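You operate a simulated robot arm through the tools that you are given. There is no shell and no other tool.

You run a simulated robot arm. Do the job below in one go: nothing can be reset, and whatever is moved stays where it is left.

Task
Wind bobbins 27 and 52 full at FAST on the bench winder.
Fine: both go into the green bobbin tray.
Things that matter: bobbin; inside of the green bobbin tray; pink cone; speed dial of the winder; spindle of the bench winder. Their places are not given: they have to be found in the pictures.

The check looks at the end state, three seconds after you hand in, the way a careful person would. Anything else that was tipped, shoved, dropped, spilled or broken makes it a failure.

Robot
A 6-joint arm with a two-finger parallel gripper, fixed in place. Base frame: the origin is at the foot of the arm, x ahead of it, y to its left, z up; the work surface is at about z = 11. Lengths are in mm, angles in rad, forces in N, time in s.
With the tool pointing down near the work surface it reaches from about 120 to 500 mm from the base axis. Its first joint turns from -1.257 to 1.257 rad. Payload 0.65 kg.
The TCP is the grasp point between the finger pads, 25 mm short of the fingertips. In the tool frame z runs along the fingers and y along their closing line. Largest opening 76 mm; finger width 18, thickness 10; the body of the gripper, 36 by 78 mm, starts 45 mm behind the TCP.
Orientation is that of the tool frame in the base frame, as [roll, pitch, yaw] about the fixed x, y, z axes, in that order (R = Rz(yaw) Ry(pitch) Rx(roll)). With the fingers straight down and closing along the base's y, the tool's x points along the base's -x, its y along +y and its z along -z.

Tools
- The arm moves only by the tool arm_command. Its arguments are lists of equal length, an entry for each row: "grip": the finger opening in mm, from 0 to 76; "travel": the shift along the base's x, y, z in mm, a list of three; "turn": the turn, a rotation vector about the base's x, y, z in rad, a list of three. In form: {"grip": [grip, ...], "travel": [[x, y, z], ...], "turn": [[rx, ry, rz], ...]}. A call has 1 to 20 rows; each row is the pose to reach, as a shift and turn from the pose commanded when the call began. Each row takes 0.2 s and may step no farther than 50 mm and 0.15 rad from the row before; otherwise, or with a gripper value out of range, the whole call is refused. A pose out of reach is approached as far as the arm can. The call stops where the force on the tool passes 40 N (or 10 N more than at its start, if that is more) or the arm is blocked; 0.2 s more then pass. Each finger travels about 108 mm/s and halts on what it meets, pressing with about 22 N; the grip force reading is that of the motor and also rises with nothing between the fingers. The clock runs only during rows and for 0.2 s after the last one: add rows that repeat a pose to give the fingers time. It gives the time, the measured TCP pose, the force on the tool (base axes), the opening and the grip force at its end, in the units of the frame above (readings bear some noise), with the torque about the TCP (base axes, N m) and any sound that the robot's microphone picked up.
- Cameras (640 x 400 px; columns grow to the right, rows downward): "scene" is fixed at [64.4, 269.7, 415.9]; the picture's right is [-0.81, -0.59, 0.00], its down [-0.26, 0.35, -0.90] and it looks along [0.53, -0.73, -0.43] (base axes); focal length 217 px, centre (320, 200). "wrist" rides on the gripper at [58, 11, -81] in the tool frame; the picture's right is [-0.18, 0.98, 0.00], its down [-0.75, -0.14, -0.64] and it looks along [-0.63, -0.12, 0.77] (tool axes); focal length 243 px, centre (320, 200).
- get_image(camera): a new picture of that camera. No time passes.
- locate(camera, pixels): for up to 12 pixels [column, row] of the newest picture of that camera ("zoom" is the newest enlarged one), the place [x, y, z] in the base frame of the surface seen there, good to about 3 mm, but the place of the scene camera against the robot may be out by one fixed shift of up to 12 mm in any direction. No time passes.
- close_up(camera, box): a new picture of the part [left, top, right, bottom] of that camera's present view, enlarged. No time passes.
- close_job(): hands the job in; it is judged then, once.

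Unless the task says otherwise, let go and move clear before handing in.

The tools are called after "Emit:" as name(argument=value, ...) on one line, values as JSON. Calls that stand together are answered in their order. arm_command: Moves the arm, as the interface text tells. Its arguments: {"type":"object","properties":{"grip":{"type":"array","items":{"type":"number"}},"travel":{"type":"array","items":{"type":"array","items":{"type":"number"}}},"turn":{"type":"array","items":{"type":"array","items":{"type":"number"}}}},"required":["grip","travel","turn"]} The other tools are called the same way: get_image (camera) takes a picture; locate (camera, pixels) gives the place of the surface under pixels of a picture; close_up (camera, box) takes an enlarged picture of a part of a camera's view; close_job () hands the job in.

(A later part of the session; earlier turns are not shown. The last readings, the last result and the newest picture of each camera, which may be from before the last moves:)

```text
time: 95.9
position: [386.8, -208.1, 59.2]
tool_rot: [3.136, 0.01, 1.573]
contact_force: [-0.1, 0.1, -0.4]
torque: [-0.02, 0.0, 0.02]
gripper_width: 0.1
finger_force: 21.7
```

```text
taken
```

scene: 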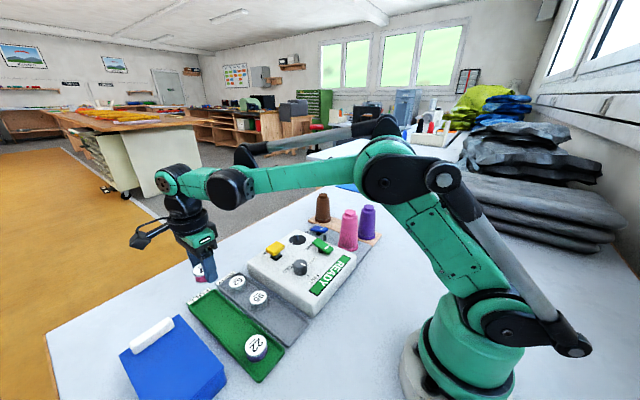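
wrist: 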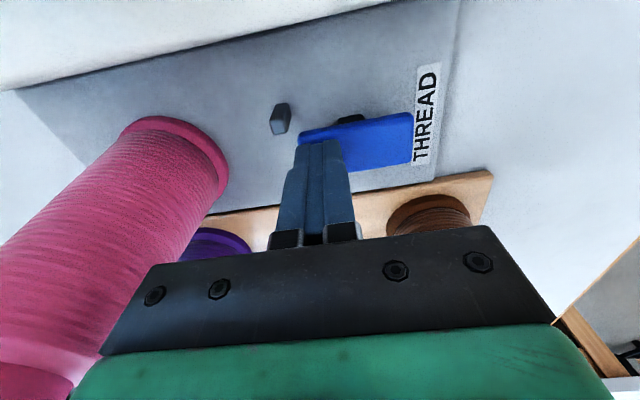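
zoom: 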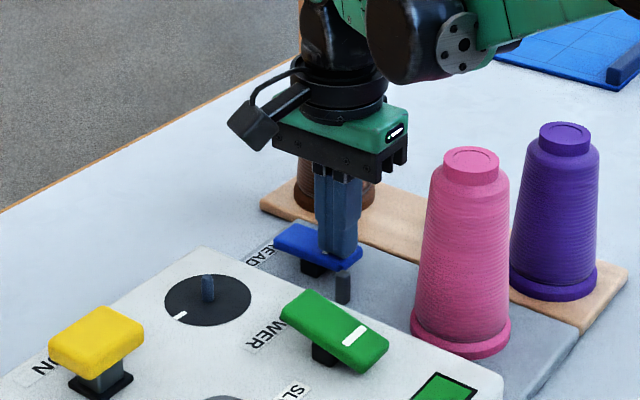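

The lever is nearly level. I'll press a little further to complete the throw.

Emit:
arm_command(grip=[0, 0, 0, 0], travel=[[0, 0, -1.5], [0, 0, -3], [0, 0, -4.5], [0, 0, -6]], turn=[[0, 0, 0], [0, 0, 0], [0, 0, 0], [0, 0, 0]])

Emit:
close_up(camera="scene", box=[280, 180, 360, 260])

Emit:
get_image(camera="wrist")

```text
time: 96.8
position: [387.1, -207.8, 56.5]
tool_rot: [3.136, 0.008, 1.57]
contact_force: [-1.0, 0.0, 19.3]
torque: [0.04, -0.17, -0.02]
gripper_width: 0.1
finger_force: 21.9
stopped in row 4: the force on the tool passed its limit at 48 N (the readings are from after the stop); the commanded pose is now the measured one
```

```text
5.00 times, centred on (320, 220) of scene
```

zoom: 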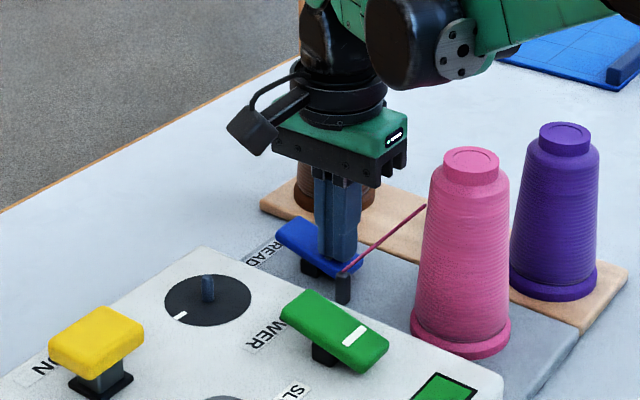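

```text
taken
```

wrist: 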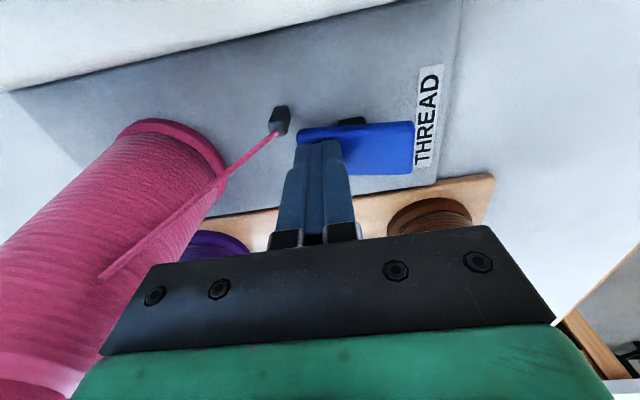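

The lever is back and the thread again runs from the pink cone to the post. I'll rise straight up and return over bobbin 52.

Emit:
arm_command(grip=[0, 0, 0, 0, 10, 20, 30, 46, 46, 46, 46, 46, 46, 46, 46, 46, 46, 46], travel=[[0, 0, 10], [0, 0, 35], [0, 0, 65], [0, 0, 95], [2, 18, 95], [5, 38, 95], [8, 58, 95], [11, 78, 95], [14, 98, 95], [17, 118, 95], [20, 138, 95], [23, 158, 95], [27, 178, 95], [31, 198, 95], [35, 218, 95], [39, 238, 95], [43, 260, 90], [47.5, 284, 70]], turn=[[0, 0, 0], [0, 0, 0], [0, 0, 0], [0, 0, 0], [0, 0, 0], [0, 0, 0], [0, 0, 0], [0, 0, 0], [0, 0, 0], [0, 0, 0], [0, 0, 0], [0, 0, 0], [0, 0, 0], [0, 0, 0], [0, 0, 0], [0, 0, 0], [0, 0, 0], [0, 0, 0]])

Emit:
close_up(camera="scene", box=[250, 190, 370, 310])

Emit:
get_image(camera="wrist")

```text
time: 100.6
position: [434.0, 77.7, 125.8]
tool_rot: [3.135, 0.008, 1.571]
contact_force: [-0.2, -1.1, 0.6]
torque: [0.01, 0.01, 0.01]
gripper_width: 45.8
finger_force: 0.1
```

```text
3.33 times, centred on (310, 250) of scene
```

zoom: 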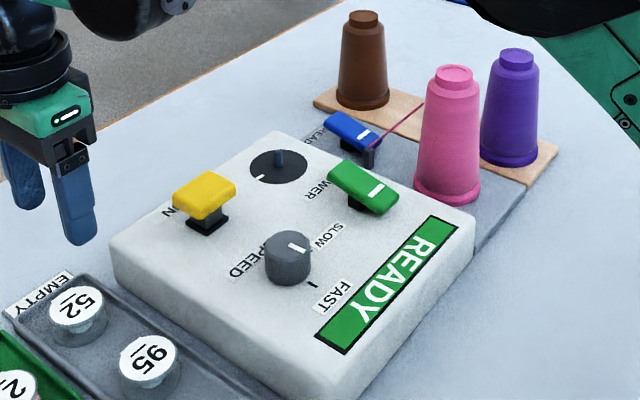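

```text
taken
```

wrist: 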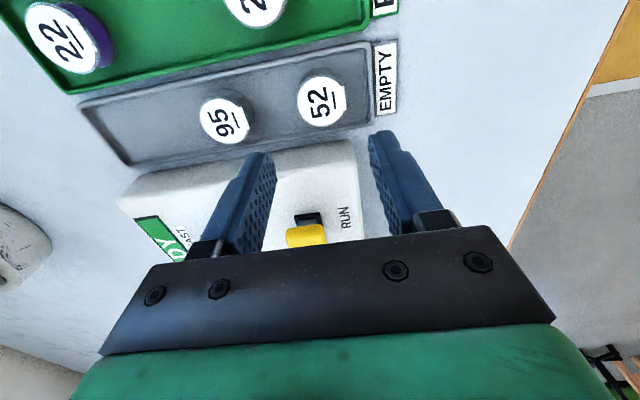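

Emit:
close_up(camera="wrist", box=[270, 50, 370, 150])

```text
4.00 times, centred on (320, 100) of wrist
```

zoom: 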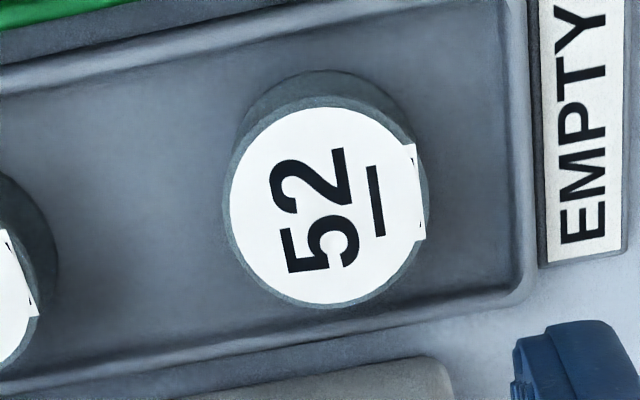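

Bobbin 52 is about 1.3 mm +x and 0.5 mm -y of the axis. I'll correct, descend with the tips above the rim (z≈13), and close on the flange.

Emit:
arm_command(grip=[44, 44, 44, 44, 44, 44, 44, 44, 30, 15, 15, 15, 15], travel=[[1.3, -0.6, -15], [1.3, -0.6, -30], [1.3, -0.6, -45], [1.3, -0.6, -60], [1.3, -0.6, -72], [1.3, -0.6, -80], [1.3, -0.6, -85], [1.3, -0.6, -87.5], [1.3, -0.6, -87.5], [1.3, -0.6, -87.5], [1.3, -0.6, -87.5], [1.3, -0.6, -87.5], [1.3, -0.6, -87.5]], turn=[[0, 0, 0], [0, 0, 0], [0, 0, 0], [0, 0, 0], [0, 0, 0], [0, 0, 0], [0, 0, 0], [0, 0, 0], [0, 0, 0], [0, 0, 0], [0, 0, 0], [0, 0, 0], [0, 0, 0]])

Emit:
close_up(camera="wrist", box=[240, 90, 400, 230])

Emit:
close_up(camera="scene", box=[190, 230, 290, 320])

```text
time: 103.4
position: [435.1, 75.3, 37.9]
tool_rot: [3.136, 0.008, 1.572]
contact_force: [-0.5, -0.5, 0.9]
torque: [-0.01, 0.02, 0.02]
gripper_width: 36.4
finger_force: 21.8
```

```text
2.86 times, centred on (320, 160) of wrist
```

zoom: 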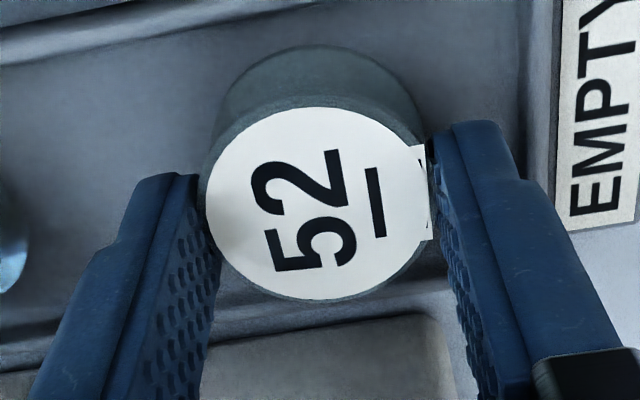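

```text
4.44 times, centred on (240, 275) of scene
```

zoom: 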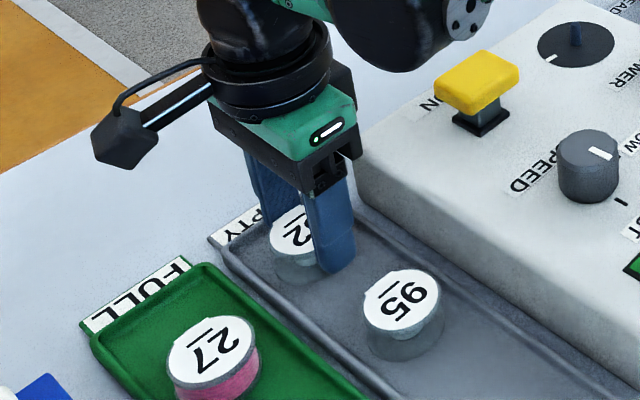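

Bobbin 52 is gripped at 36.4 mm. I'll lift it slowly, straight up.

Emit:
arm_command(grip=[15, 15, 15, 15, 15, 15, 15, 15, 15, 15, 15, 15, 15], travel=[[0, 0, 2], [0, 0, 4], [0, 0, 7], [0, 0, 11], [0, 0, 16], [0, 0, 23], [0, 0, 32], [0, 0, 43], [0, 0, 55], [0, 0, 68], [0, 0, 81], [0, 0, 94], [0, 0, 104]], turn=[[0, 0, 0], [0, 0, 0], [0, 0, 0], [0, 0, 0], [0, 0, 0], [0, 0, 0], [0, 0, 0], [0, 0, 0], [0, 0, 0], [0, 0, 0], [0, 0, 0], [0, 0, 0], [0, 0, 0]])

Emit:
close_up(camera="wrist", box=[240, 90, 400, 230])

Emit:
close_up(camera="scene", box=[170, 180, 310, 320])

```text
time: 106.2
position: [436.1, 76.9, 141.3]
tool_rot: [3.136, 0.009, 1.57]
contact_force: [-0.6, -0.2, -1.4]
torque: [0.03, -0.01, -0.01]
gripper_width: 36.5
finger_force: 22.3
```

```text
2.86 times, centred on (320, 160) of wrist
```

zoom: 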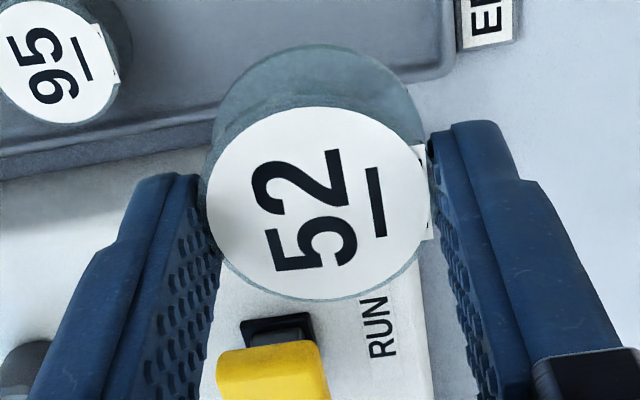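

```text
2.86 times, centred on (240, 250) of scene
```

zoom: 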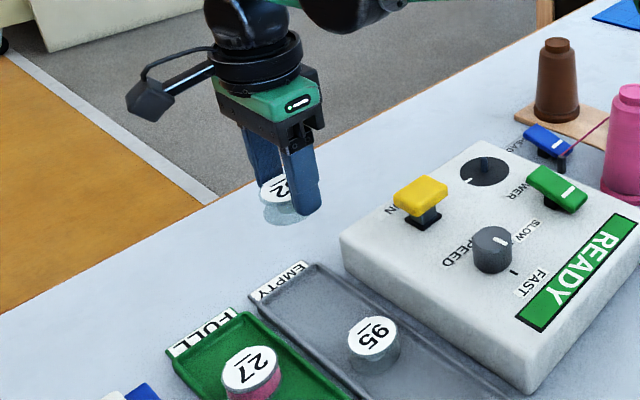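

Bobbin 52 is held and level. I'll carry it to above the spindle at about (408.8,-109.5,149).

Emit:
arm_command(grip=[15, 15, 15, 15, 15, 15, 15, 15, 15, 15, 15, 15, 15, 15, 15], travel=[[-1, -6, 4], [-3, -17, 8], [-5, -31, 8], [-7, -45, 8], [-9, -60, 8], [-11, -75, 8], [-13, -90, 8], [-15, -105, 8], [-17, -120, 8], [-19, -135, 8], [-21, -150, 8], [-23, -164, 8], [-25, -176, 8], [-27, -184, 8], [-27.3, -186.4, 8]], turn=[[0, 0, 0], [0, 0, 0], [0, 0, 0], [0, 0, 0], [0, 0, 0], [0, 0, 0], [0, 0, 0], [0, 0, 0], [0, 0, 0], [0, 0, 0], [0, 0, 0], [0, 0, 0], [0, 0, 0], [0, 0, 0], [0, 0, 0]])

Emit:
get_image(camera="wrist")

Emit:
locate(camera="wrist", pixels=[[320, 161], [290, 161], [350, 161], [320, 148], [320, 175], [305, 178], [335, 178], [310, 145], [330, 145], [319, 107], [320, 107], [320, 106]])

Emit:
close_up(camera="wrist", box=[270, 60, 370, 220])

```text
time: 109.4
position: [408.5, -110.3, 150.4]
tool_rot: [3.135, 0.007, 1.573]
contact_force: [-0.1, 0.5, 0.2]
torque: [-0.02, 0.01, -0.04]
gripper_width: 36.4
finger_force: 22.5
```

```text
taken
```

wrist: 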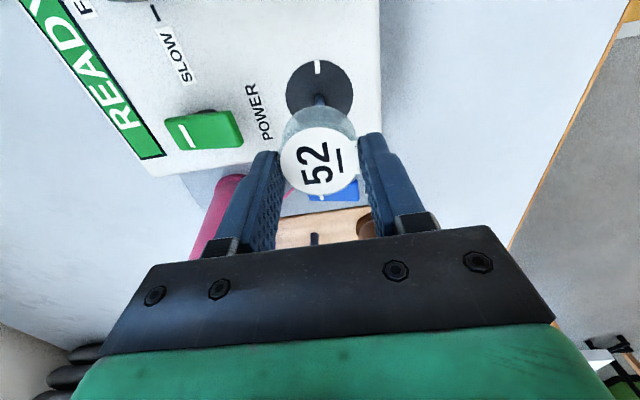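

```text
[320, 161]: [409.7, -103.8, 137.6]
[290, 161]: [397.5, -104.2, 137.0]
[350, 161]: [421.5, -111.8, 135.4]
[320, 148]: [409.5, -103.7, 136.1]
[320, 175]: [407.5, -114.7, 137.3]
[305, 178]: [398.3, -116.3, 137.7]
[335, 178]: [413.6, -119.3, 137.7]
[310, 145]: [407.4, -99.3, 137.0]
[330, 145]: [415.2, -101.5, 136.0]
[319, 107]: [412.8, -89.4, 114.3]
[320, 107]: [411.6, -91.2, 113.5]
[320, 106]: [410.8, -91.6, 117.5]
```

```text
2.50 times, centred on (320, 140) of wrist
```

zoom: 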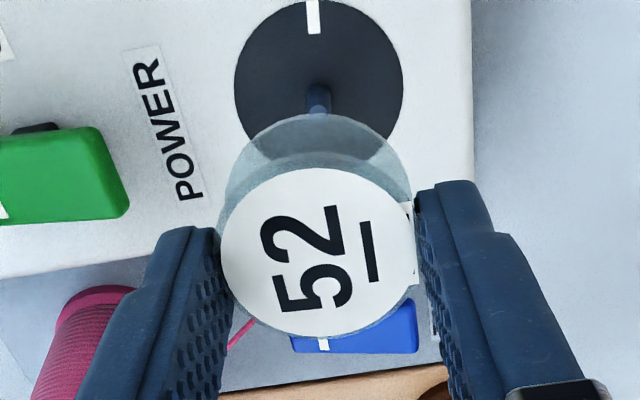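

Bobbin 52 may sit about 1–2 mm off in y within the grip. I'll lower to just above the pin's top and check alignment with the scene camera as before.

Emit:
arm_command(grip=[15, 15, 15, 15, 15, 15, 15], travel=[[0, 0, -6], [0, 0, -14], [0, 0, -22], [0, 0, -30], [0, 0, -38], [0, 0, -44], [0, 0, -47]], turn=[[0, 0, 0], [0, 0, 0], [0, 0, 0], [0, 0, 0], [0, 0, 0], [0, 0, 0], [0, 0, 0]])

Emit:
close_up(camera="scene", box=[285, 220, 315, 250])

Emit:
close_up(camera="wrist", box=[270, 60, 370, 220])

```text
time: 111.0
position: [407.9, -109.9, 103.0]
tool_rot: [3.135, 0.009, 1.57]
contact_force: [0.5, 0.8, 0.1]
torque: [0.0, 0.03, -0.06]
gripper_width: 36.5
finger_force: 22.3
```

```text
13.33 times, centred on (300, 235) of scene
```

zoom: 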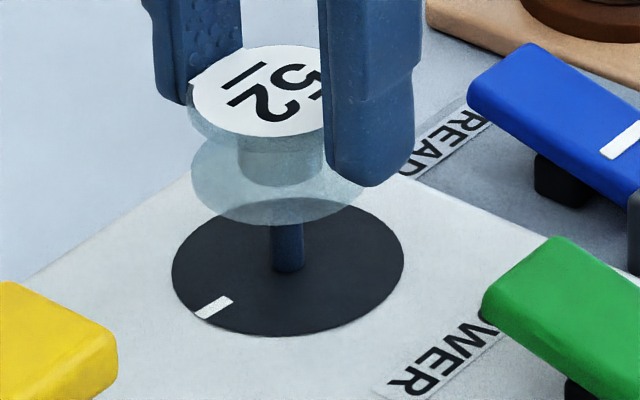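

```text
2.50 times, centred on (320, 140) of wrist
```

zoom: 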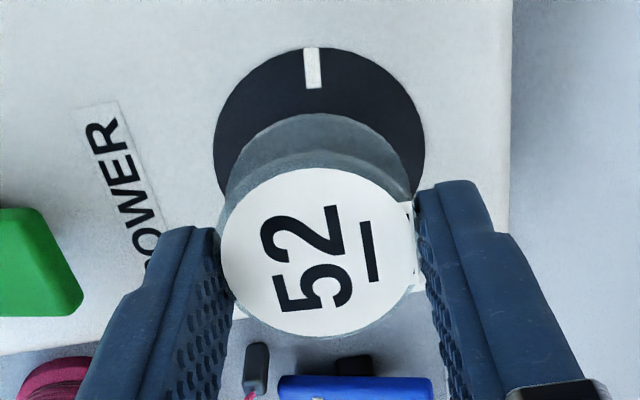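

In the scene zoom, 52's lower flange (columns 191–368) is about 5 px left of where 27's was, which means it needs about -1.6 mm in y. I'll correct and recheck.

Emit:
arm_command(grip=[15, 15, 15], travel=[[0, -0.8, 0], [0, -1.6, 0], [0, -1.6, 0]], turn=[[0, 0, 0], [0, 0, 0], [0, 0, 0]])

Emit:
close_up(camera="scene", box=[285, 220, 315, 250])

```text
time: 111.8
position: [407.7, -112.6, 102.9]
tool_rot: [3.136, 0.008, 1.572]
contact_force: [-0.6, 0.3, -0.8]
torque: [0.0, 0.0, 0.03]
gripper_width: 36.5
finger_force: 22.3
```

```text
13.33 times, centred on (300, 235) of scene
```

zoom: 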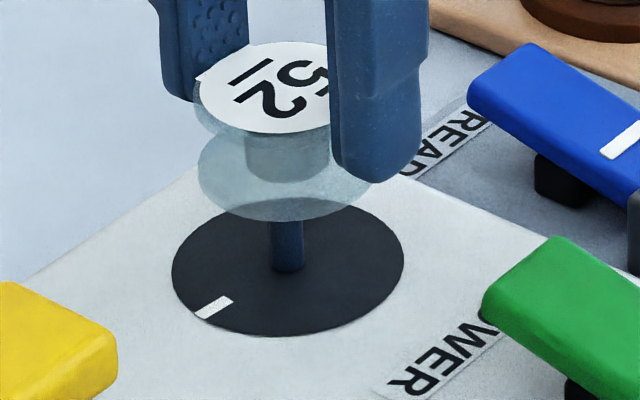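

Now it's slightly past (lower flange centre at column 286, about 0.5 mm over). I'll ease back 0.5 mm in y and lower slowly onto the pin.

Emit:
arm_command(grip=[15, 15, 15, 15, 15, 15, 15, 15, 15], travel=[[0, 0.5, 0], [0, 0.5, -2], [0, 0.5, -4], [0, 0.5, -6], [0, 0.5, -8], [0, 0.5, -10], [0, 0.5, -12], [0, 0.5, -14], [0, 0.5, -15]], turn=[[0, 0, 0], [0, 0, 0], [0, 0, 0], [0, 0, 0], [0, 0, 0], [0, 0, 0], [0, 0, 0], [0, 0, 0], [0, 0, 0]])

Emit:
close_up(camera="scene", box=[285, 220, 315, 250])

```text
time: 113.8
position: [409.5, -110.7, 87.6]
tool_rot: [3.136, 0.007, 1.571]
contact_force: [-0.5, -0.1, 0.0]
torque: [-0.06, -0.01, -0.01]
gripper_width: 36.5
finger_force: 21.5
```

```text
13.33 times, centred on (300, 235) of scene
```

zoom: 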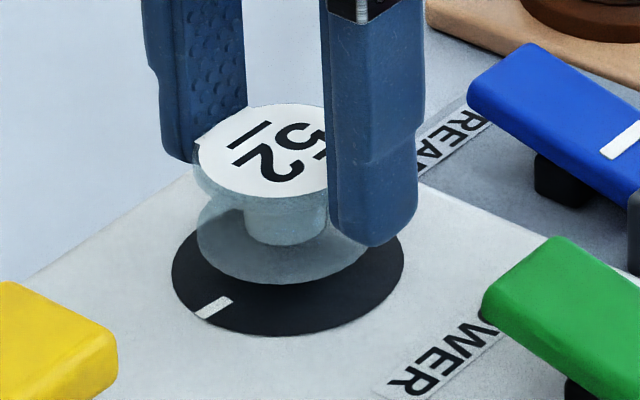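

The pin has entered with no force. I'll continue lowering to the disc.

Emit:
arm_command(grip=[15, 15, 15, 15, 15, 15], travel=[[0, 0, -2], [0, 0, -4], [0, 0, -5.5], [0, 0, -7], [0, 0, -8], [0, 0, -9]], turn=[[0, 0, 0], [0, 0, 0], [0, 0, 0], [0, 0, 0], [0, 0, 0], [0, 0, 0]])

Emit:
close_up(camera="scene", box=[285, 220, 315, 250])

```text
time: 115.2
position: [409.0, -111.4, 78.0]
tool_rot: [3.138, 0.008, 1.57]
contact_force: [0.8, 0.5, 16.2]
torque: [0.01, 0.14, 0.05]
gripper_width: 36.7
finger_force: 22.1
```

```text
13.33 times, centred on (300, 235) of scene
```

zoom: 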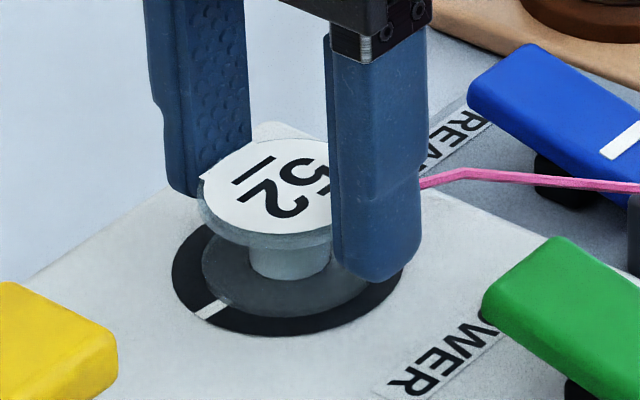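

The bobbin is seated (16 N up) and the thread is attached again. I'll ease off, release and rise.

Emit:
arm_command(grip=[15, 42, 46, 46, 46, 46, 46, 46, 30, 0, 0, 0], travel=[[0, 0, 0.7], [0, 0, 0.7], [0, 0, 0.7], [0, 0, 0.7], [0, 0, 8], [0, 0, 20], [0, 0, 38], [0, 0, 55], [0, 20, 60], [0, 45, 60], [-2, 70, 50], [-3.5, 91, 35]], turn=[[0, 0, 0], [0, 0, 0], [0, 0, 0], [0, 0, 0], [0, 0, 0], [0, 0, 0], [0, 0, 0], [0, 0, 0], [0, 0, 0], [0, 0, 0], [0, 0, 0], [0, 0, 0]])

Emit:
get_image(camera="wrist")

Emit:
close_up(camera="scene", box=[240, 200, 360, 310])

Emit:
close_up(camera="scene", box=[285, 220, 315, 250])

```text
time: 117.8
position: [404.8, -20.4, 112.4]
tool_rot: [3.136, 0.01, 1.572]
contact_force: [0.2, 1.0, 0.0]
torque: [-0.03, 0.01, 0.02]
gripper_width: 0.0
finger_force: 21.7
```

```text
taken
```

wrist: 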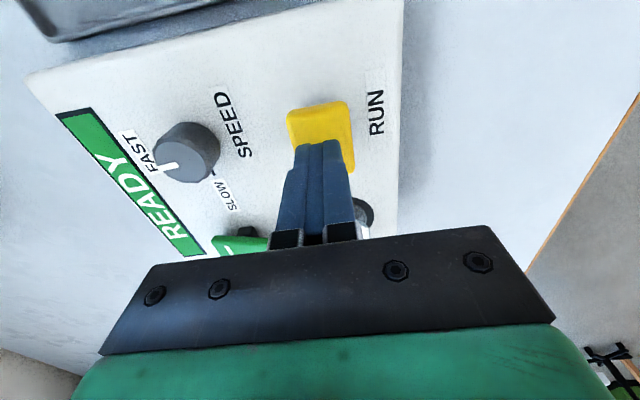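

```text
3.64 times, centred on (300, 255) of scene
```

zoom: 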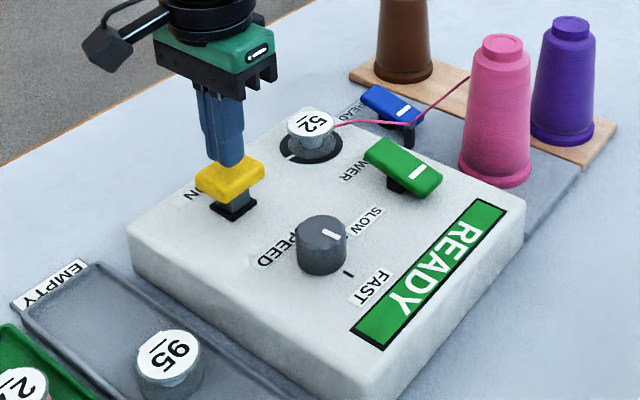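

```text
13.33 times, centred on (300, 235) of scene
```

zoom: 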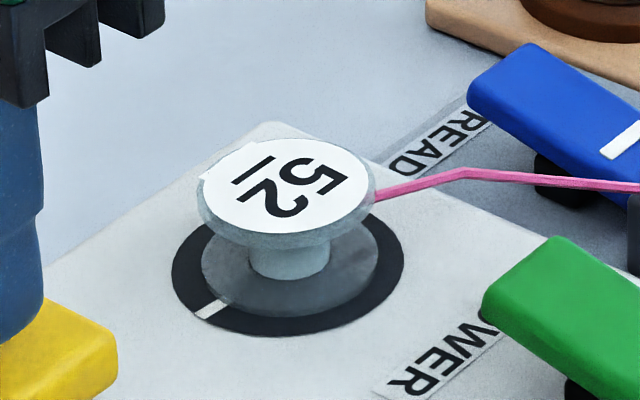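

Bobbin 52 is seated and threaded, and the panel says READY. I'll press RUN to TCP z≈90 as before, then lift off.

Emit:
arm_command(grip=[0, 0, 0, 0, 0, 0, 0, 0, 0], travel=[[0, 0, -5], [0, 0, -9], [0, 0, -12], [0, 0, -15], [0, 0, -18], [0, 0, -20], [0, 0, -22], [0, 0, -14], [0, 0, -6]], turn=[[0, 0, 0], [0, 0, 0], [0, 0, 0], [0, 0, 0], [0, 0, 0], [0, 0, 0], [0, 0, 0], [0, 0, 0], [0, 0, 0]])

Emit:
close_up(camera="scene", box=[240, 200, 360, 310])

Emit:
close_up(camera="scene", box=[285, 220, 315, 250])

```text
time: 119.8
position: [404.9, -19.5, 108.0]
tool_rot: [3.137, 0.008, 1.57]
contact_force: [-0.6, -0.3, 0.5]
torque: [0.01, -0.03, 0.02]
gripper_width: 0.1
finger_force: 22.3
```

```text
3.64 times, centred on (300, 255) of scene
```

zoom: 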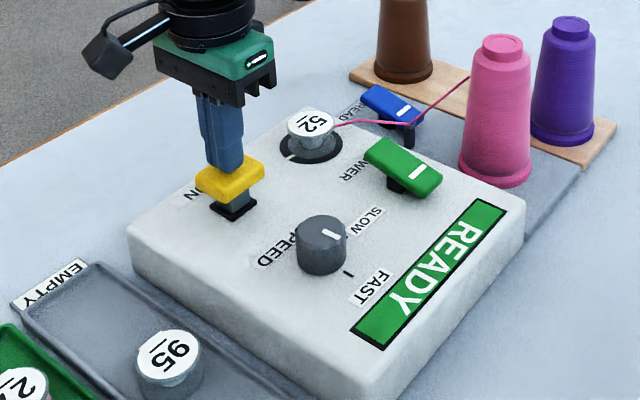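

```text
13.33 times, centred on (300, 235) of scene
```

zoom: 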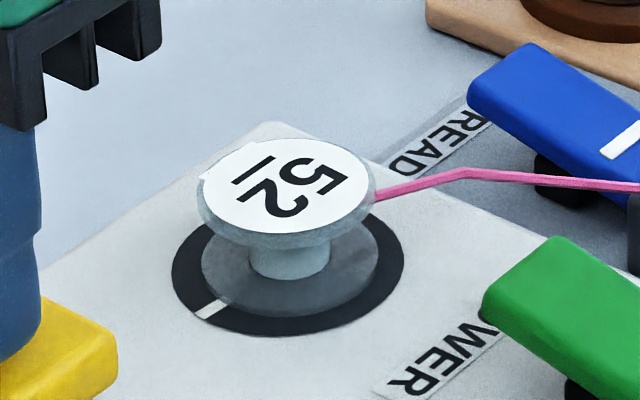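

RUN didn't latch and the panel is still READY. I'll press again, a little deeper and slower.

Emit:
arm_command(grip=[0, 0, 0, 0, 0, 0, 0, 0], travel=[[0, 0, -4], [0, 0, -8], [0, 0, -12], [0, 0, -14], [0, 0, -16], [0, 0, -17.5], [0, 0, -18.5], [0, 0, -18.5]], turn=[[0, 0, 0], [0, 0, 0], [0, 0, 0], [0, 0, 0], [0, 0, 0], [0, 0, 0], [0, 0, 0], [0, 0, 0]])

Emit:
close_up(camera="scene", box=[240, 200, 360, 310])

```text
time: 121.6
position: [405.4, -19.0, 90.0]
tool_rot: [3.134, 0.009, 1.572]
contact_force: [0.3, 0.9, 0.6]
torque: [-0.01, -0.02, 0.02]
gripper_width: 0.0
finger_force: 21.9
```

```text
3.64 times, centred on (300, 255) of scene
```

zoom: 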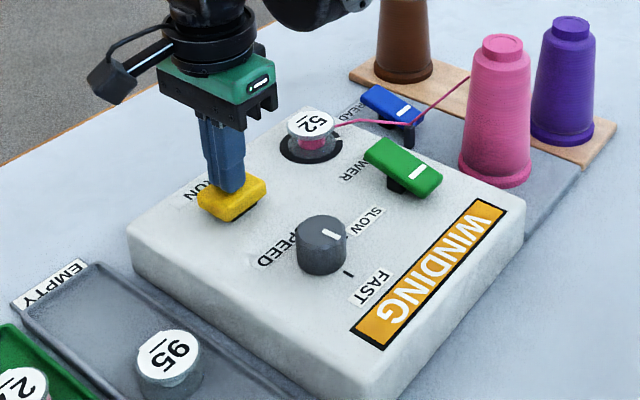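

It's WINDING now. I'll lift clear of the button and wait most of the roughly 5 s it took last time, then poll.

Emit:
arm_command(grip=[0, 0, 0, 0, 0, 0, 0, 0, 0, 0, 0, 0, 0, 0], travel=[[0, 0, 8], [0, 0, 18], [0, 0, 28], [0, 0, 28], [0, 0, 28], [0, 0, 28], [0, 0, 28], [0, 0, 28], [0, 0, 28], [0, 0, 28], [0, 0, 28], [0, 0, 28], [0, 0, 28], [0, 0, 28]], turn=[[0, 0, 0], [0, 0, 0], [0, 0, 0], [0, 0, 0], [0, 0, 0], [0, 0, 0], [0, 0, 0], [0, 0, 0], [0, 0, 0], [0, 0, 0], [0, 0, 0], [0, 0, 0], [0, 0, 0], [0, 0, 0]])

Emit:
close_up(camera="scene", box=[240, 200, 360, 310])

Emit:
close_up(camera="scene", box=[285, 220, 315, 250])

```text
time: 124.6
position: [404.9, -20.9, 118.1]
tool_rot: [3.136, 0.009, 1.57]
contact_force: [0.4, 0.2, -0.7]
torque: [0.02, -0.04, -0.02]
gripper_width: 0.0
finger_force: 21.9
```

```text
3.64 times, centred on (300, 255) of scene
```

zoom: 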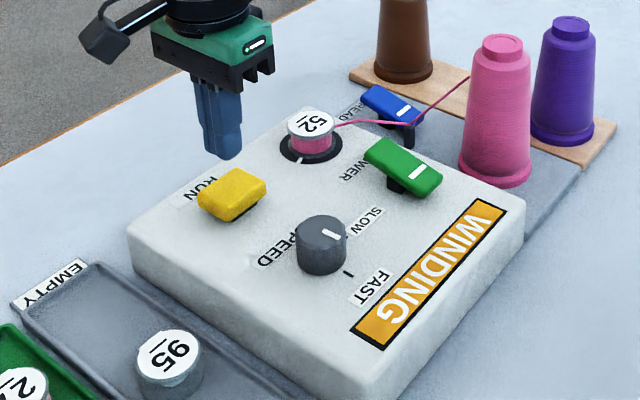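

```text
13.33 times, centred on (300, 235) of scene
```

zoom: 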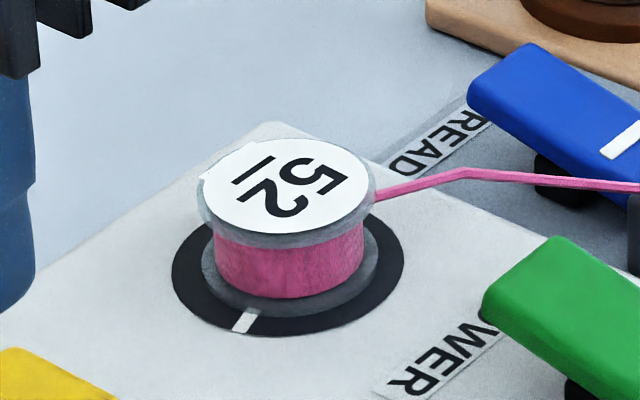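

The pack is at about 150 px and filling normally. I'll wait roughly 2 s more and check.

Emit:
arm_command(grip=[0, 0, 0, 0, 0, 0, 0, 0], travel=[[0, 0, 0], [0, 0, 0], [0, 0, 0], [0, 0, 0], [0, 0, 0], [0, 0, 0], [0, 0, 0], [0, 0, 0]], turn=[[0, 0, 0], [0, 0, 0], [0, 0, 0], [0, 0, 0], [0, 0, 0], [0, 0, 0], [0, 0, 0], [0, 0, 0]])

Emit:
close_up(camera="scene", box=[240, 200, 360, 310])

Emit:
close_up(camera="scene", box=[285, 220, 315, 250])

```text
time: 126.4
position: [405.1, -20.3, 117.2]
tool_rot: [3.137, 0.009, 1.571]
contact_force: [-0.3, -0.2, 0.0]
torque: [-0.02, 0.01, -0.02]
gripper_width: 0.0
finger_force: 21.8
```

```text
3.64 times, centred on (300, 255) of scene
```

zoom: 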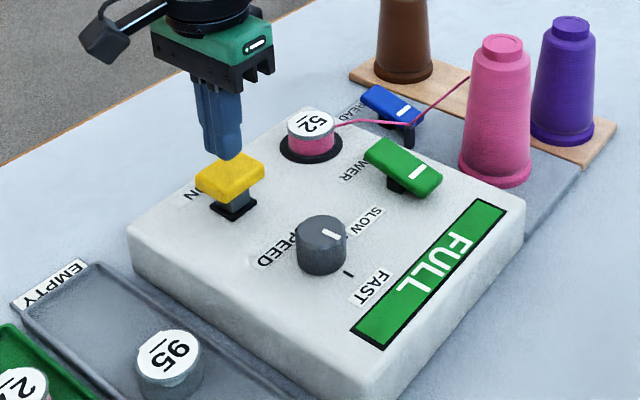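

```text
13.33 times, centred on (300, 235) of scene
```

zoom: 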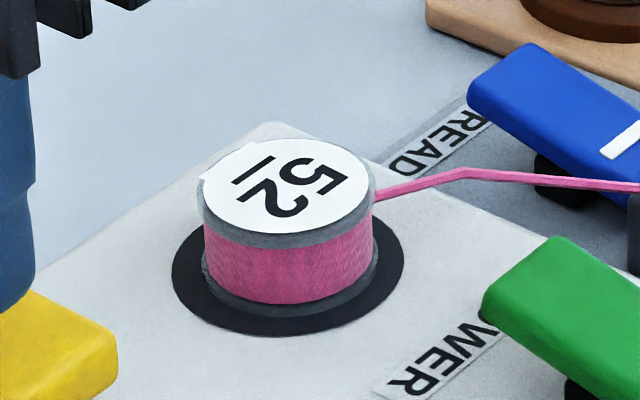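

The panel shows FULL and RUN popped up. Now I'll free the thread again: rise, move over the lever's raised (+x) end at (420,-212), and come down to just above it.

Emit:
arm_command(grip=[0, 0, 0, 0, 0, 0, 0, 0, 0, 0, 0, 0, 0, 0], travel=[[0, 0, 18], [1, -10, 33], [3, -32, 33], [5, -55, 33], [7, -78, 33], [9, -101, 33], [11, -124, 33], [13, -147, 33], [15, -170, 33], [15.4, -188, 33], [15.4, -191.7, 15], [15.4, -191.7, -15], [15.4, -191.7, -40], [15.4, -191.7, -50]], turn=[[0, 0, 0], [0, 0, 0], [0, 0, 0], [0, 0, 0], [0, 0, 0], [0, 0, 0], [0, 0, 0], [0, 0, 0], [0, 0, 0], [0, 0, 0], [0, 0, 0], [0, 0, 0], [0, 0, 0], [0, 0, 0]])

Emit:
get_image(camera="wrist")

Emit:
close_up(camera="scene", box=[280, 180, 360, 260])

```text
time: 129.4
position: [420.3, -211.5, 68.7]
tool_rot: [3.138, 0.008, 1.57]
contact_force: [-0.6, 0.0, -0.5]
torque: [0.0, 0.0, -0.02]
gripper_width: 0.0
finger_force: 21.7
```

```text
taken
```

wrist: 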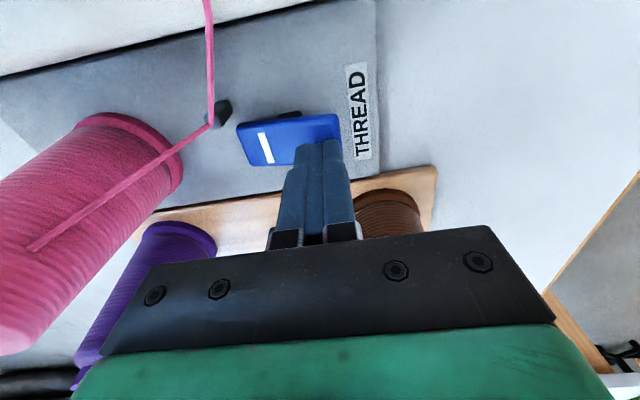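

```text
5.00 times, centred on (320, 220) of scene
```

zoom: 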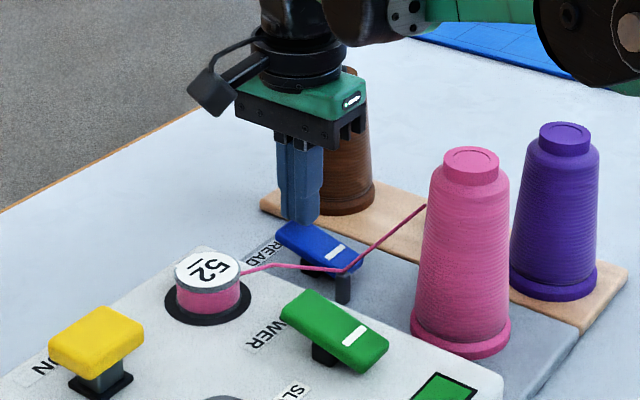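

The fingertips are just above the lever's raised end. I'll press slowly until it flips.

Emit:
arm_command(grip=[0, 0, 0, 0, 0, 0, 0, 0], travel=[[0, 0, -3], [0, 0, -6], [0, 0, -8], [0, 0, -9.5], [0, 0, -11], [0, 0, -12], [0, 0, -13], [0, 0, -14]], turn=[[0, 0, 0], [0, 0, 0], [0, 0, 0], [0, 0, 0], [0, 0, 0], [0, 0, 0], [0, 0, 0], [0, 0, 0]])

Emit:
close_up(camera="scene", box=[280, 180, 360, 260])

```text
time: 130.9
position: [422.1, -211.8, 56.0]
tool_rot: [3.128, 0.009, 1.572]
contact_force: [4.3, -1.1, 13.2]
torque: [0.01, 0.04, 0.01]
gripper_width: 0.0
finger_force: 21.2
stopped in row 7: the force on the tool passed its limit at 44 N (the readings are from after the stop); the commanded pose is now the measured one
```

```text
5.00 times, centred on (320, 220) of scene
```

zoom: 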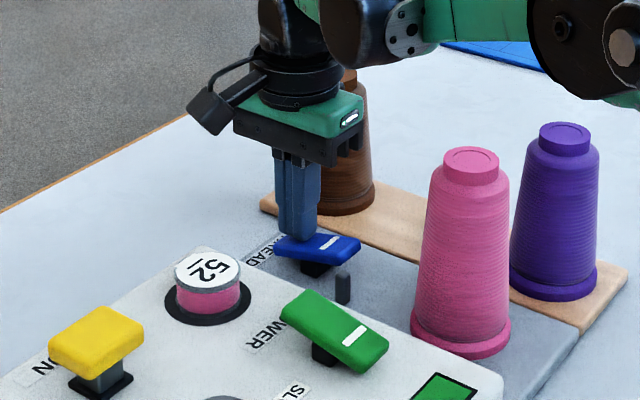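

The thread is released again. I'll rise, straighten the slight tool tilt, open to 46 and hover over bobbin 52.

Emit:
arm_command(grip=[0, 0, 0, 10, 25, 46, 46, 46, 46, 46], travel=[[0, 0, 10], [0, 0, 40], [0, 0, 75], [0, 10, 95], [-4, 32, 95], [-8, 55, 95], [-11, 80, 95], [-13, 100, 90], [-13.5, 101.8, 78], [-13.5, 101.8, 75.5]], turn=[[0, 0, 0], [0, 0, 0], [0.004, 0.006, 0], [0.008, 0.0125, 0], [0.008, 0.0125, 0], [0.008, 0.0125, 0], [0.008, 0.0125, 0], [0.008, 0.0125, 0], [0.008, 0.0125, 0], [0.008, 0.0125, 0]])

Emit:
get_image(camera="wrist")

Emit:
close_up(camera="wrist", box=[260, 70, 380, 190])

Emit:
close_up(camera="scene", box=[250, 190, 370, 310])

```text
time: 133.1
position: [409.3, -108.5, 130.7]
tool_rot: [-3.14, -0.001, 1.573]
contact_force: [-1.0, -0.2, -0.3]
torque: [0.03, 0.0, -0.01]
gripper_width: 45.7
finger_force: 0.1
```

```text
taken
```

wrist: 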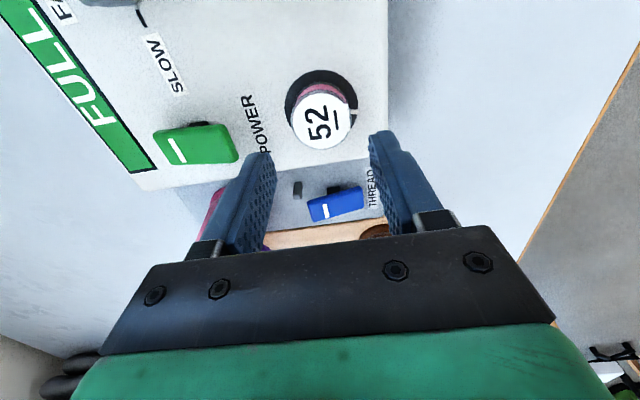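

```text
3.33 times, centred on (320, 130) of wrist
```

zoom: 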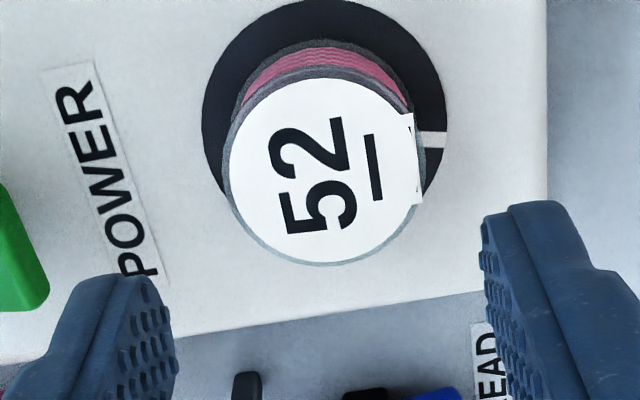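

```text
3.33 times, centred on (310, 250) of scene
```

zoom: 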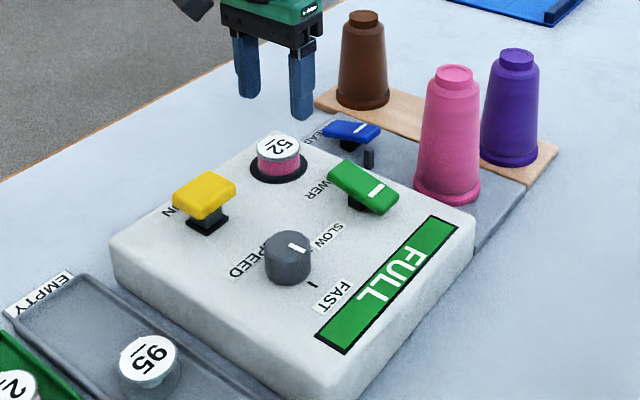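

Bobbin 52 is on the axis to within about 1 mm. I'll descend and close on it.

Emit:
arm_command(grip=[46, 46, 46, 46, 46, 46, 30, 15, 15, 15], travel=[[0.7, 0, -15], [0.7, 0, -30], [0.7, 0, -42], [0.7, 0, -50], [0.7, 0, -54], [0.7, 0, -56.5], [0.7, 0, -56.5], [0.7, 0, -56.5], [0.7, 0, -56.5], [0.7, 0, -56.5]], turn=[[0, 0, 0], [0, 0, 0], [0, 0, 0], [0, 0, 0], [0, 0, 0], [0, 0, 0], [0, 0, 0], [0, 0, 0], [0, 0, 0], [0, 0, 0]])

Emit:
close_up(camera="wrist", box=[240, 90, 400, 230])

Emit:
close_up(camera="scene", box=[285, 220, 315, 250])

```text
time: 135.3
position: [407.7, -110.3, 74.8]
tool_rot: [-3.14, 0.0, 1.572]
contact_force: [0.4, -0.3, 0.0]
torque: [-0.01, -0.01, 0.03]
gripper_width: 36.5
finger_force: 22.2
```

```text
2.86 times, centred on (320, 160) of wrist
```

zoom: 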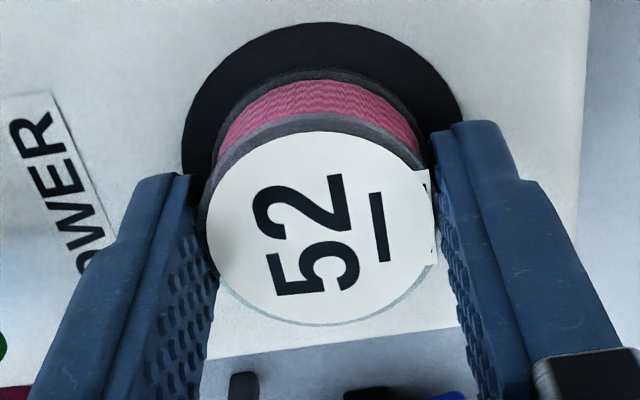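

```text
13.33 times, centred on (300, 235) of scene
```

zoom: 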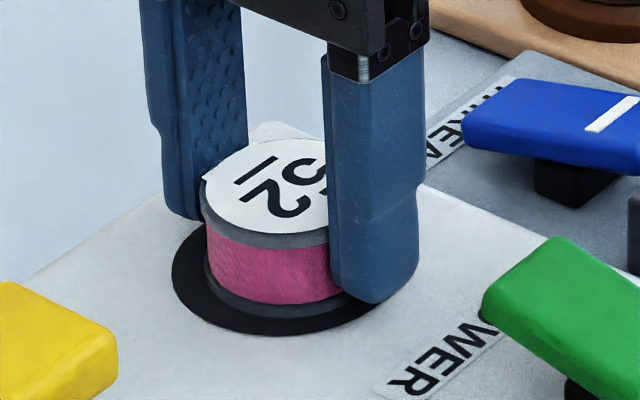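

The bobbin is gripped at 36.5 mm. I'll lift straight off the pin slowly and continue to carrying height.

Emit:
arm_command(grip=[15, 15, 15, 15, 15, 15, 15, 15, 15, 15, 15, 15, 15], travel=[[0, 0, 2], [0, 0, 4], [0, 0, 7], [0, 0, 10], [0, 0, 14], [0, 0, 18], [0, 0, 23], [0, 0, 29], [0, 0, 36], [0, 0, 44], [0, 0, 53], [0, 0, 61], [0, 0, 66]], turn=[[0, 0, 0], [0, 0, 0], [0, 0, 0], [0, 0, 0], [0, 0, 0], [0, 0, 0], [0, 0, 0], [0, 0, 0], [0, 0, 0], [0, 0, 0], [0, 0, 0], [0, 0, 0], [0, 0, 0]])

Emit:
close_up(camera="wrist", box=[240, 90, 400, 230])

Emit:
close_up(camera="scene", box=[250, 170, 370, 310])

```text
time: 138.1
position: [408.5, -110.7, 141.9]
tool_rot: [-3.141, 0.0, 1.571]
contact_force: [-0.6, -0.3, 0.2]
torque: [-0.02, -0.01, 0.0]
gripper_width: 36.8
finger_force: 22.0
```

```text
2.86 times, centred on (320, 160) of wrist
```

zoom: 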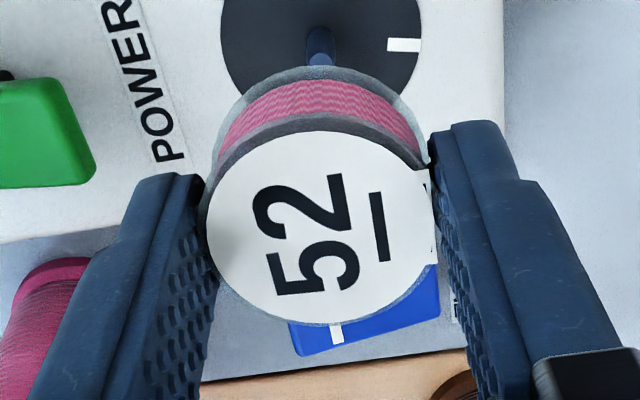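

```text
2.86 times, centred on (310, 240) of scene
```

zoom: 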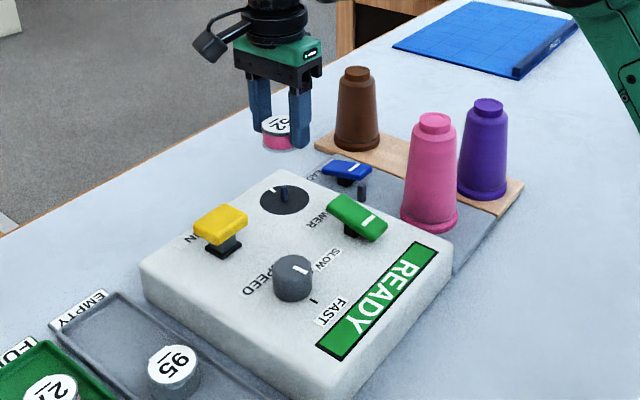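

Bobbin 52 is off the spindle, full of pink, and the panel shows READY. I'll carry it to the gap between 22 and 27 in the green tray at about (346,145).

Emit:
arm_command(grip=[15, 15, 15, 15, 15, 15, 15, 15, 15, 15, 15, 15, 15, 15, 15, 15, 15, 15, 15, 15], travel=[[-1, 6, 0], [-4, 17, 0], [-7, 30, 0], [-10.5, 44, 0], [-14, 58, 0], [-17.5, 72, 0], [-21, 86, 0], [-24.5, 100, 0], [-28, 114, 0], [-31.5, 128, 0], [-35, 142, 0], [-38.5, 156, 0], [-42, 170, 0], [-45.5, 184, 0], [-49, 198, 0], [-52.5, 212, 0], [-56, 226, 0], [-59.5, 240, 0], [-62, 250, 0], [-62.5, 255.2, 0]], turn=[[0, 0, 0], [0, 0, 0], [0, 0, 0], [0, 0, 0], [0, 0, 0], [0, 0, 0], [0, 0, 0], [0, 0, 0], [0, 0, 0], [0, 0, 0], [0, 0, 0], [0, 0, 0], [0, 0, 0], [0, 0, 0], [0, 0, 0], [0, 0, 0], [0, 0, 0], [0, 0, 0], [0, 0, 0], [0, 0, 0]])

Emit:
get_image(camera="wrist")

Emit:
close_up(camera="scene", box=[160, 230, 310, 380])

```text
time: 142.3
position: [346.3, 145.7, 140.0]
tool_rot: [-3.141, 0.001, 1.573]
contact_force: [-1.2, 0.1, -0.3]
torque: [-0.04, -0.02, 0.01]
gripper_width: 36.3
finger_force: 22.1
```

```text
taken
```

wrist: 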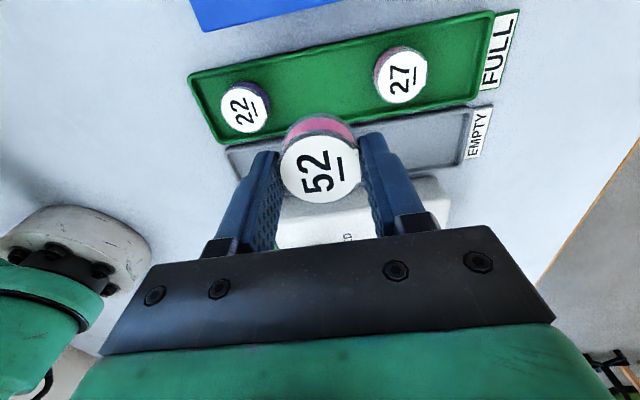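

```text
2.67 times, centred on (235, 305) of scene
```

zoom: 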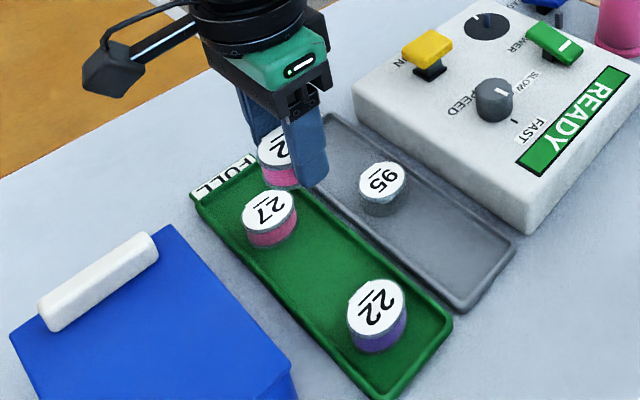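

I'll check where 22 and 27 sit relative to the drop spot.

Emit:
locate(camera="wrist", pixels=[[244, 110], [222, 108], [267, 110], [402, 78], [376, 78], [427, 78], [300, 62], [310, 105], [285, 120], [200, 92]])

```text
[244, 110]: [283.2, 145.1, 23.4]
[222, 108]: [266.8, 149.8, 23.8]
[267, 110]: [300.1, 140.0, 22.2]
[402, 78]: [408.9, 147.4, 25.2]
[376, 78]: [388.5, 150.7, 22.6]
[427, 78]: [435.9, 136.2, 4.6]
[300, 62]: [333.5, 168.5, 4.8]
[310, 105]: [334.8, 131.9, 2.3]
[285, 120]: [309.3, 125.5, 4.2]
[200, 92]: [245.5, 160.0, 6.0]
```

The spot is clear with over 10 mm to both neighbours. I'll lower bobbin 52 into the tray.

Emit:
arm_command(grip=[15, 15, 15, 15, 15, 15, 15, 15, 15, 15, 15, 15, 15], travel=[[0, -0.5, -5], [0, -0.5, -15], [0, -0.5, -27], [0, -0.5, -39], [0, -0.5, -51], [0, -0.5, -63], [0, -0.5, -75], [0, -0.5, -86], [0, -0.5, -94], [0, -0.5, -100], [0, -0.5, -103.5], [0, -0.5, -105.5], [0, -0.5, -107]], turn=[[0, 0, 0], [0, 0, 0], [0, 0, 0], [0, 0, 0], [0, 0, 0], [0, 0, 0], [0, 0, 0], [0, 0, 0], [0, 0, 0], [0, 0, 0], [0, 0, 0], [0, 0, 0], [0, 0, 0]])

Emit:
get_image(camera="wrist")

Emit:
close_up(camera="scene", box=[180, 250, 300, 370])

```text
time: 145.1
position: [346.9, 144.0, 33.7]
tool_rot: [-3.14, -0.001, 1.572]
contact_force: [-0.5, -0.2, 0.0]
torque: [0.01, 0.04, 0.02]
gripper_width: 36.6
finger_force: 22.4
```

```text
taken
```

wrist: 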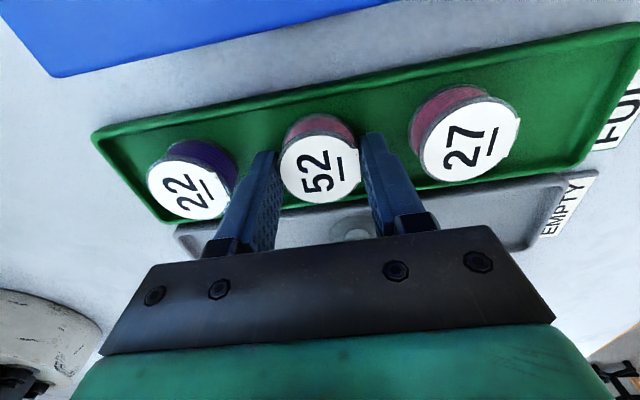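

```text
3.33 times, centred on (240, 310) of scene
```

zoom: 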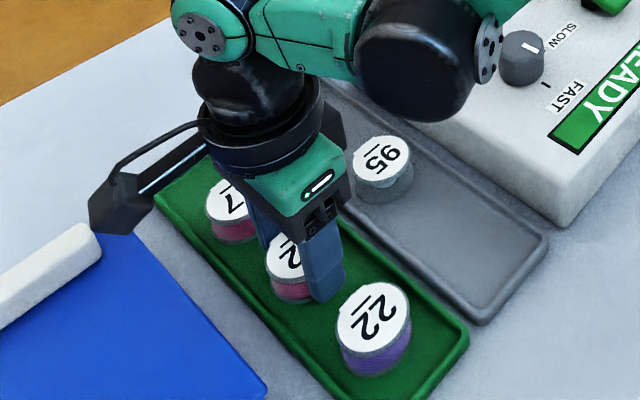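

There's no contact yet. I'll lower in half-millimetre steps until it touches.

Emit:
arm_command(grip=[15, 15, 15], travel=[[0, 0, -0.6], [0, 0, -1.2], [0, 0, -1.6]], turn=[[0, 0, 0], [0, 0, 0], [0, 0, 0]])

```text
time: 145.9
position: [346.2, 145.5, 32.9]
tool_rot: [-3.138, 0.0, 1.573]
contact_force: [-1.9, 0.2, 18.5]
torque: [-0.04, -0.05, -0.03]
gripper_width: 36.8
finger_force: 21.6
```

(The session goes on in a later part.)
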